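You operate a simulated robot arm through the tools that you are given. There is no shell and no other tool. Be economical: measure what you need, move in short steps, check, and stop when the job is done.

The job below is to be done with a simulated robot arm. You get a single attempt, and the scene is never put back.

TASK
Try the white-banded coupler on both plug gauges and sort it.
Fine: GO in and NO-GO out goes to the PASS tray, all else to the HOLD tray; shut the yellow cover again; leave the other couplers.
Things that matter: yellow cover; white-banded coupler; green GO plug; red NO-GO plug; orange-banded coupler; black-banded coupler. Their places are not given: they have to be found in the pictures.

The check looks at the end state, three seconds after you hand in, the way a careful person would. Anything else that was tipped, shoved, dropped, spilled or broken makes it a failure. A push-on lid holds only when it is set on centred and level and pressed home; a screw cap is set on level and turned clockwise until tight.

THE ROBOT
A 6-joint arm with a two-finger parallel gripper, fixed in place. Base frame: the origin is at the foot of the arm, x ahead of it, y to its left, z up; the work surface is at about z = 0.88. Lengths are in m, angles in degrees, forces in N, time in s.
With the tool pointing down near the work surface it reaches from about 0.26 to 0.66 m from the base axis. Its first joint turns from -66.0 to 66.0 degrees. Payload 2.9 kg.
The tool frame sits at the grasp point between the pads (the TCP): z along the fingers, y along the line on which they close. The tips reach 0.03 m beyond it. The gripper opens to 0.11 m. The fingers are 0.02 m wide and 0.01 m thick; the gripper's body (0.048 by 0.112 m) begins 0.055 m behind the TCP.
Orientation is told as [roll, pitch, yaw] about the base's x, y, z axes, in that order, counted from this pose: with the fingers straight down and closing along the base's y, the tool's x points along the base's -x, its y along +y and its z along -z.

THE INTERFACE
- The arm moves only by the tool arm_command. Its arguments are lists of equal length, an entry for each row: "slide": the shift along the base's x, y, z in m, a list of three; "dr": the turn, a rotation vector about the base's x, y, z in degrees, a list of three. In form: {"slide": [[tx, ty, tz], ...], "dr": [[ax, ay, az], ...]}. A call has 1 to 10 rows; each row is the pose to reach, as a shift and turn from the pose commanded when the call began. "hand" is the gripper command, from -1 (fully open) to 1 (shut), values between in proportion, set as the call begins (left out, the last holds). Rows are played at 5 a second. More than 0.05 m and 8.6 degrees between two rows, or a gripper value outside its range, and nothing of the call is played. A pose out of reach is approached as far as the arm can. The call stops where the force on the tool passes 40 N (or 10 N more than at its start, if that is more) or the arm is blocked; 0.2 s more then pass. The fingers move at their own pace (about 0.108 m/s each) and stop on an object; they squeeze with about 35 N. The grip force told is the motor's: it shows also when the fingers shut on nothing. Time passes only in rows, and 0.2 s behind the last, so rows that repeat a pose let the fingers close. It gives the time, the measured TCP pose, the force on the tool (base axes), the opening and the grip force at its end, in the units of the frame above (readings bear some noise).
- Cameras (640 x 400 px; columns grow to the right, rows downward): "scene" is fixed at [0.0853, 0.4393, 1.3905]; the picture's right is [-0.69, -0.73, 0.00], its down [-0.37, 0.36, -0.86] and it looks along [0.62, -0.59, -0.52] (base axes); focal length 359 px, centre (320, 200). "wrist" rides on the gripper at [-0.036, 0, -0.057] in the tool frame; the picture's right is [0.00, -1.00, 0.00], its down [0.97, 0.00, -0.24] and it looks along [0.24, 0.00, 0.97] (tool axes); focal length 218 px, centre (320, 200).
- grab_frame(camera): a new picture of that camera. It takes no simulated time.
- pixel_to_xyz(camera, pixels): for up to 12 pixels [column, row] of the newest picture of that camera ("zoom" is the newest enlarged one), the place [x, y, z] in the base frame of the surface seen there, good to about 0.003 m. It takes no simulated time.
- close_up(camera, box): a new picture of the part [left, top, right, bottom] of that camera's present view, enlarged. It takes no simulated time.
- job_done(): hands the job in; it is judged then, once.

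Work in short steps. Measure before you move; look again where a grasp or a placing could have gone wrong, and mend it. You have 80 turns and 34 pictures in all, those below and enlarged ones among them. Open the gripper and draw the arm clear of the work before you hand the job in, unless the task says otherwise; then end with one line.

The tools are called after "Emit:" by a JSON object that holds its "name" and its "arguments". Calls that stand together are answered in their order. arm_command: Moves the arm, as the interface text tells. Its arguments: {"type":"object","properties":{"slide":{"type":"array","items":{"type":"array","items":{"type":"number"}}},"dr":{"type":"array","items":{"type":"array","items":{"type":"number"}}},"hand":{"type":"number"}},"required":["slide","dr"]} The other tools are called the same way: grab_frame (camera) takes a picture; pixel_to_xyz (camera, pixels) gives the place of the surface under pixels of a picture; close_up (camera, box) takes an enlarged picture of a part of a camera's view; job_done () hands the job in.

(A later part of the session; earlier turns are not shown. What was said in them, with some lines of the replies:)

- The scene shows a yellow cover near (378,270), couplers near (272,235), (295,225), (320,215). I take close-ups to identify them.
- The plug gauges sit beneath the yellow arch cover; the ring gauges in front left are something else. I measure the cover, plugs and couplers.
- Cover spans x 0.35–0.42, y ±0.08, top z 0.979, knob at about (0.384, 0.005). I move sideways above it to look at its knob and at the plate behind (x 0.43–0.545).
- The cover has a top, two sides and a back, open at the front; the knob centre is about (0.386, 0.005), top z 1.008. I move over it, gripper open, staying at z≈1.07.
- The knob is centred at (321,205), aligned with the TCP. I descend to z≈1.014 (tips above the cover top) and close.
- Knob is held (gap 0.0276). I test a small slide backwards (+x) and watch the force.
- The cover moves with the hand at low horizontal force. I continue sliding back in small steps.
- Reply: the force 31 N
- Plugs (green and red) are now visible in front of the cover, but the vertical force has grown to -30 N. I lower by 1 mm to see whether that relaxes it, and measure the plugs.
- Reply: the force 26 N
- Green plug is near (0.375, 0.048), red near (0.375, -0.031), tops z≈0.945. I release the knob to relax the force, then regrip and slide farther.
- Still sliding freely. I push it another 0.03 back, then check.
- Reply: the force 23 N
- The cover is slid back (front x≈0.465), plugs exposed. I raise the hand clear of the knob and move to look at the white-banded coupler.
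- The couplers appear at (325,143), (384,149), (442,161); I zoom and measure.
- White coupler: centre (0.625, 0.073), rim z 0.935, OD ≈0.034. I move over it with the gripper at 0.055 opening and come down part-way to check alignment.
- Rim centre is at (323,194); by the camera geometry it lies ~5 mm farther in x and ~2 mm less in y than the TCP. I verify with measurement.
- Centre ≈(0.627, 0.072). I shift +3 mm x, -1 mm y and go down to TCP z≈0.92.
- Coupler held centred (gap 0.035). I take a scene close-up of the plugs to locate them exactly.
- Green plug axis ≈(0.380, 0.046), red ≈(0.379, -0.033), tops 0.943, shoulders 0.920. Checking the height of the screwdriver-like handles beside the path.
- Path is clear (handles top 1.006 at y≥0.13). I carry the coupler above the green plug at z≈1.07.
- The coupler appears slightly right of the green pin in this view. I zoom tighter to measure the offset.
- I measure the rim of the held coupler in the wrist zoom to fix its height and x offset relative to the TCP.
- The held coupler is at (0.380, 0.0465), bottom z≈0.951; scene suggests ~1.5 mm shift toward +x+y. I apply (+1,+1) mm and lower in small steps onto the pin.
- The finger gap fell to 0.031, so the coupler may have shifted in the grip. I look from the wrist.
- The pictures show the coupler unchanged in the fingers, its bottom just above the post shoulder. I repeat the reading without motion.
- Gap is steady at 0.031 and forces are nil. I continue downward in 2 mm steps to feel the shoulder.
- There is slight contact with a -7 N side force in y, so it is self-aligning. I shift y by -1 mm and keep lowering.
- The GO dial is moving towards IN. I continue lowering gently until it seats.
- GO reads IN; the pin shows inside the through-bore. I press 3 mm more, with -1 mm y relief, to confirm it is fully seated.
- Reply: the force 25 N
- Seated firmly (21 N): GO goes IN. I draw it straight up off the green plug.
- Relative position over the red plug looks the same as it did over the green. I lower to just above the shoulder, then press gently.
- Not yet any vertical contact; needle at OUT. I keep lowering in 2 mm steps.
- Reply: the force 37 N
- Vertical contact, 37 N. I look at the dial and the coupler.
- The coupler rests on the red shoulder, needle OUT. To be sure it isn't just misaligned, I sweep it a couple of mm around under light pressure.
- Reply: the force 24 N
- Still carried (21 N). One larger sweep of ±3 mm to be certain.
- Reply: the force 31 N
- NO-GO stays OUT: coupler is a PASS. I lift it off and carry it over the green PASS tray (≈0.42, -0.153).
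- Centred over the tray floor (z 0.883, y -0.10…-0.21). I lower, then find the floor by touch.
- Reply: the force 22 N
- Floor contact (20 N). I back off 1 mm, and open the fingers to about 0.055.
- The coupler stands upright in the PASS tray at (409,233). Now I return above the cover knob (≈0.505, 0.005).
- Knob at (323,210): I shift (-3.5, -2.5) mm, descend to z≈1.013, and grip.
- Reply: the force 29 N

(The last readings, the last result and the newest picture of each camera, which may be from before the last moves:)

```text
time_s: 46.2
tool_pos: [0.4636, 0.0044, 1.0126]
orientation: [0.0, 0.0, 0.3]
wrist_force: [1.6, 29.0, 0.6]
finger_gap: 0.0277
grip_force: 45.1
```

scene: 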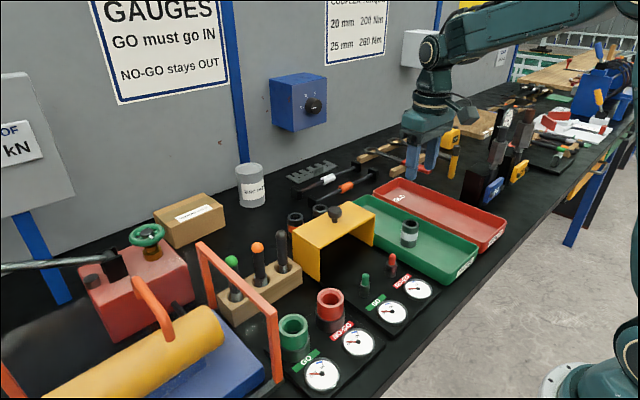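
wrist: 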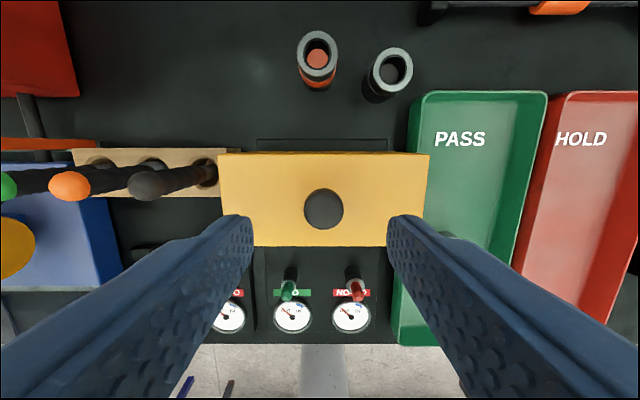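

Sliding, but a 29 N side force has built up. I release, regrip, and continue.

Emit:
{"name": "arm_command", "arguments": {"slide": [[0, 0, 0], [0, 0, 0]], "dr": [[0, 0, 0], [0, 0, 0]], "hand": 0.3}}

Emit:
{"name": "arm_command", "arguments": {"slide": [[0, 0.0005, 0], [0, 0.0005, 0], [0, 0.0005, 0]], "dr": [[0, 0, 0], [0, 0, 0], [0, 0, 0]], "hand": 1}}

Emit:
{"name": "arm_command", "arguments": {"slide": [[-0.01, 0, 0], [-0.02, 0, 0], [-0.03, 0, 0], [-0.04, 0, 0]], "dr": [[0, 0, 0], [0, 0, 0], [0, 0, 0], [0, 0, 0]]}}

```text
time_s: 46.8
tool_pos: [0.4631, 0.0019, 1.013]
orientation: [0.1, 0.1, -0.1]
wrist_force: [-0.5, -0.6, -0.3]
finger_gap: 0.0386
grip_force: 0.1
```

```text
time_s: 47.6
tool_pos: [0.4612, 0.0045, 1.0123]
orientation: [0.1, 0.1, 0.3]
wrist_force: [0.6, 29.5, 1.5]
finger_gap: 0.0279
grip_force: 45.2
```

```text
time_s: 48.6
tool_pos: [0.4217, 0.005, 1.0117]
orientation: [0.2, -0.2, 0.3]
wrist_force: [1.5, 25.9, 24.0]
finger_gap: 0.0277
grip_force: 44.9
```

The rail holds the knob at y≈0.005 while my command is ~3 mm low. I release, correct y by +3 mm and z +1 mm, regrip and slide on.

Emit:
{"name": "arm_command", "arguments": {"slide": [[0, 0.001, 0], [0, 0.0025, 0.001], [0, 0.0025, 0.001]], "dr": [[0, 0, 0], [0, 0, 0], [0, 0, 0]], "hand": 0.3}}

Emit:
{"name": "arm_command", "arguments": {"slide": [[0, 0, 0], [0, 0, 0], [0, 0, 0]], "dr": [[0, 0, 0], [0, 0, 0], [0, 0, 0]], "hand": 1}}

Emit:
{"name": "arm_command", "arguments": {"slide": [[-0.01, 0, 0], [-0.02, 0, 0], [-0.026, 0, 0], [-0.03, 0, 0], [-0.033, 0, 0]], "dr": [[0, 0, 0], [0, 0, 0], [0, 0, 0], [0, 0, 0], [0, 0, 0]]}}

```text
time_s: 49.4
tool_pos: [0.4219, 0.0055, 1.0121]
orientation: [0.0, 0.1, 0.0]
wrist_force: [0.8, 0.1, -0.6]
finger_gap: 0.0384
grip_force: 0.2
```

```text
time_s: 50.2
tool_pos: [0.4219, 0.0051, 1.0118]
orientation: [0.0, -0.1, 0.0]
wrist_force: [0.8, -2.2, -1.9]
finger_gap: 0.0276
grip_force: 45.0
```

```text
time_s: 51.4
tool_pos: [0.3896, 0.0055, 1.0133]
orientation: [0.0, -0.2, 0.0]
wrist_force: [20.7, -3.7, -26.3]
finger_gap: 0.0276
grip_force: 44.7
```

x≈0.3896 with +21 N resistance: it is at its front stop, the starting place. I release, rise clear and check.

Emit:
{"name": "arm_command", "arguments": {"slide": [[0, 0, 0], [0, 0, 0], [0, 0, 0]], "dr": [[0, 0, 0], [0, 0, 0], [0, 0, 0]], "hand": -0.2}}

Emit:
{"name": "arm_command", "arguments": {"slide": [[0, 0, 0.03], [0, 0, 0.07], [0, 0, 0.11], [0, 0, 0.15], [0.03, -0.03, 0.16], [0.06, -0.065, 0.16], [0.08, -0.1, 0.16], [0.08, -0.14, 0.16], [0.08, -0.165, 0.16]], "dr": [[0, 0, 0], [0, 0, 0], [0, 0, 0], [0, 0, 0], [0, 0, 0], [0, 0, 0], [0, 0, 0], [0, 0, 0], [0, 0, 0]], "hand": -1}}

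Emit:
{"name": "grab_frame", "arguments": {"camera": "scene"}}

Emit:
{"name": "close_up", "arguments": {"camera": "scene", "box": [260, 180, 460, 342]}}

Emit:
{"name": "pixel_to_xyz", "arguments": {"camera": "scene", "pixels": [[380, 235], [364, 278], [421, 239], [335, 263]]}}

```text
time_s: 52.2
tool_pos: [0.3871, 0.0049, 1.0137]
orientation: [0.0, 0.0, 0.0]
wrist_force: [-0.3, -0.1, 0.2]
finger_gap: 0.0659
grip_force: 0.1
```

```text
time_s: 54.2
tool_pos: [0.4663, -0.1622, 1.1724]
orientation: [0.0, -0.1, 0.0]
wrist_force: [-0.3, 0.7, 0.0]
finger_gap: 0.1095
grip_force: 0.0
```

```text
4 pictures are left
```

scene: 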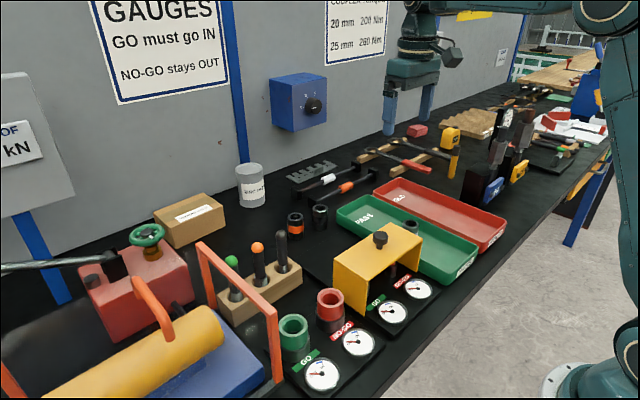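

```text
2.47 times, centred on (360, 261) of scene
```

zoom: 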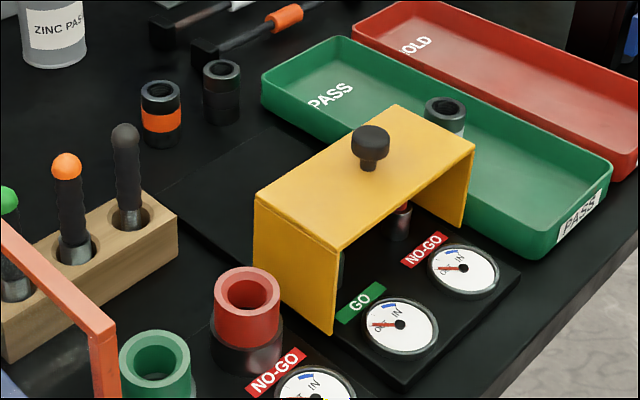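

```text
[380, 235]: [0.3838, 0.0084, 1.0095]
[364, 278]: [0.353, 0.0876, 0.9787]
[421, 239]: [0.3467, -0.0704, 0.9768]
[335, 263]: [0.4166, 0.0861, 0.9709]
```

The white-banded coupler went onto the green GO plug (IN) and stayed off the red NO-GO plug (OUT). It now stands upright in the PASS tray. The cover is back at its start place (knob at (380,235), 0.384, 0.008), the other couplers are untouched, and the arm is clear with the gripper open. I hand in.

Emit:
{"name": "job_done", "arguments": {}}

```text
The job is handed in.
```

The white-banded coupler passed (GO in, NO-GO out) and is upright in the PASS tray; the yellow cover is shut again and the other couplers were left alone.
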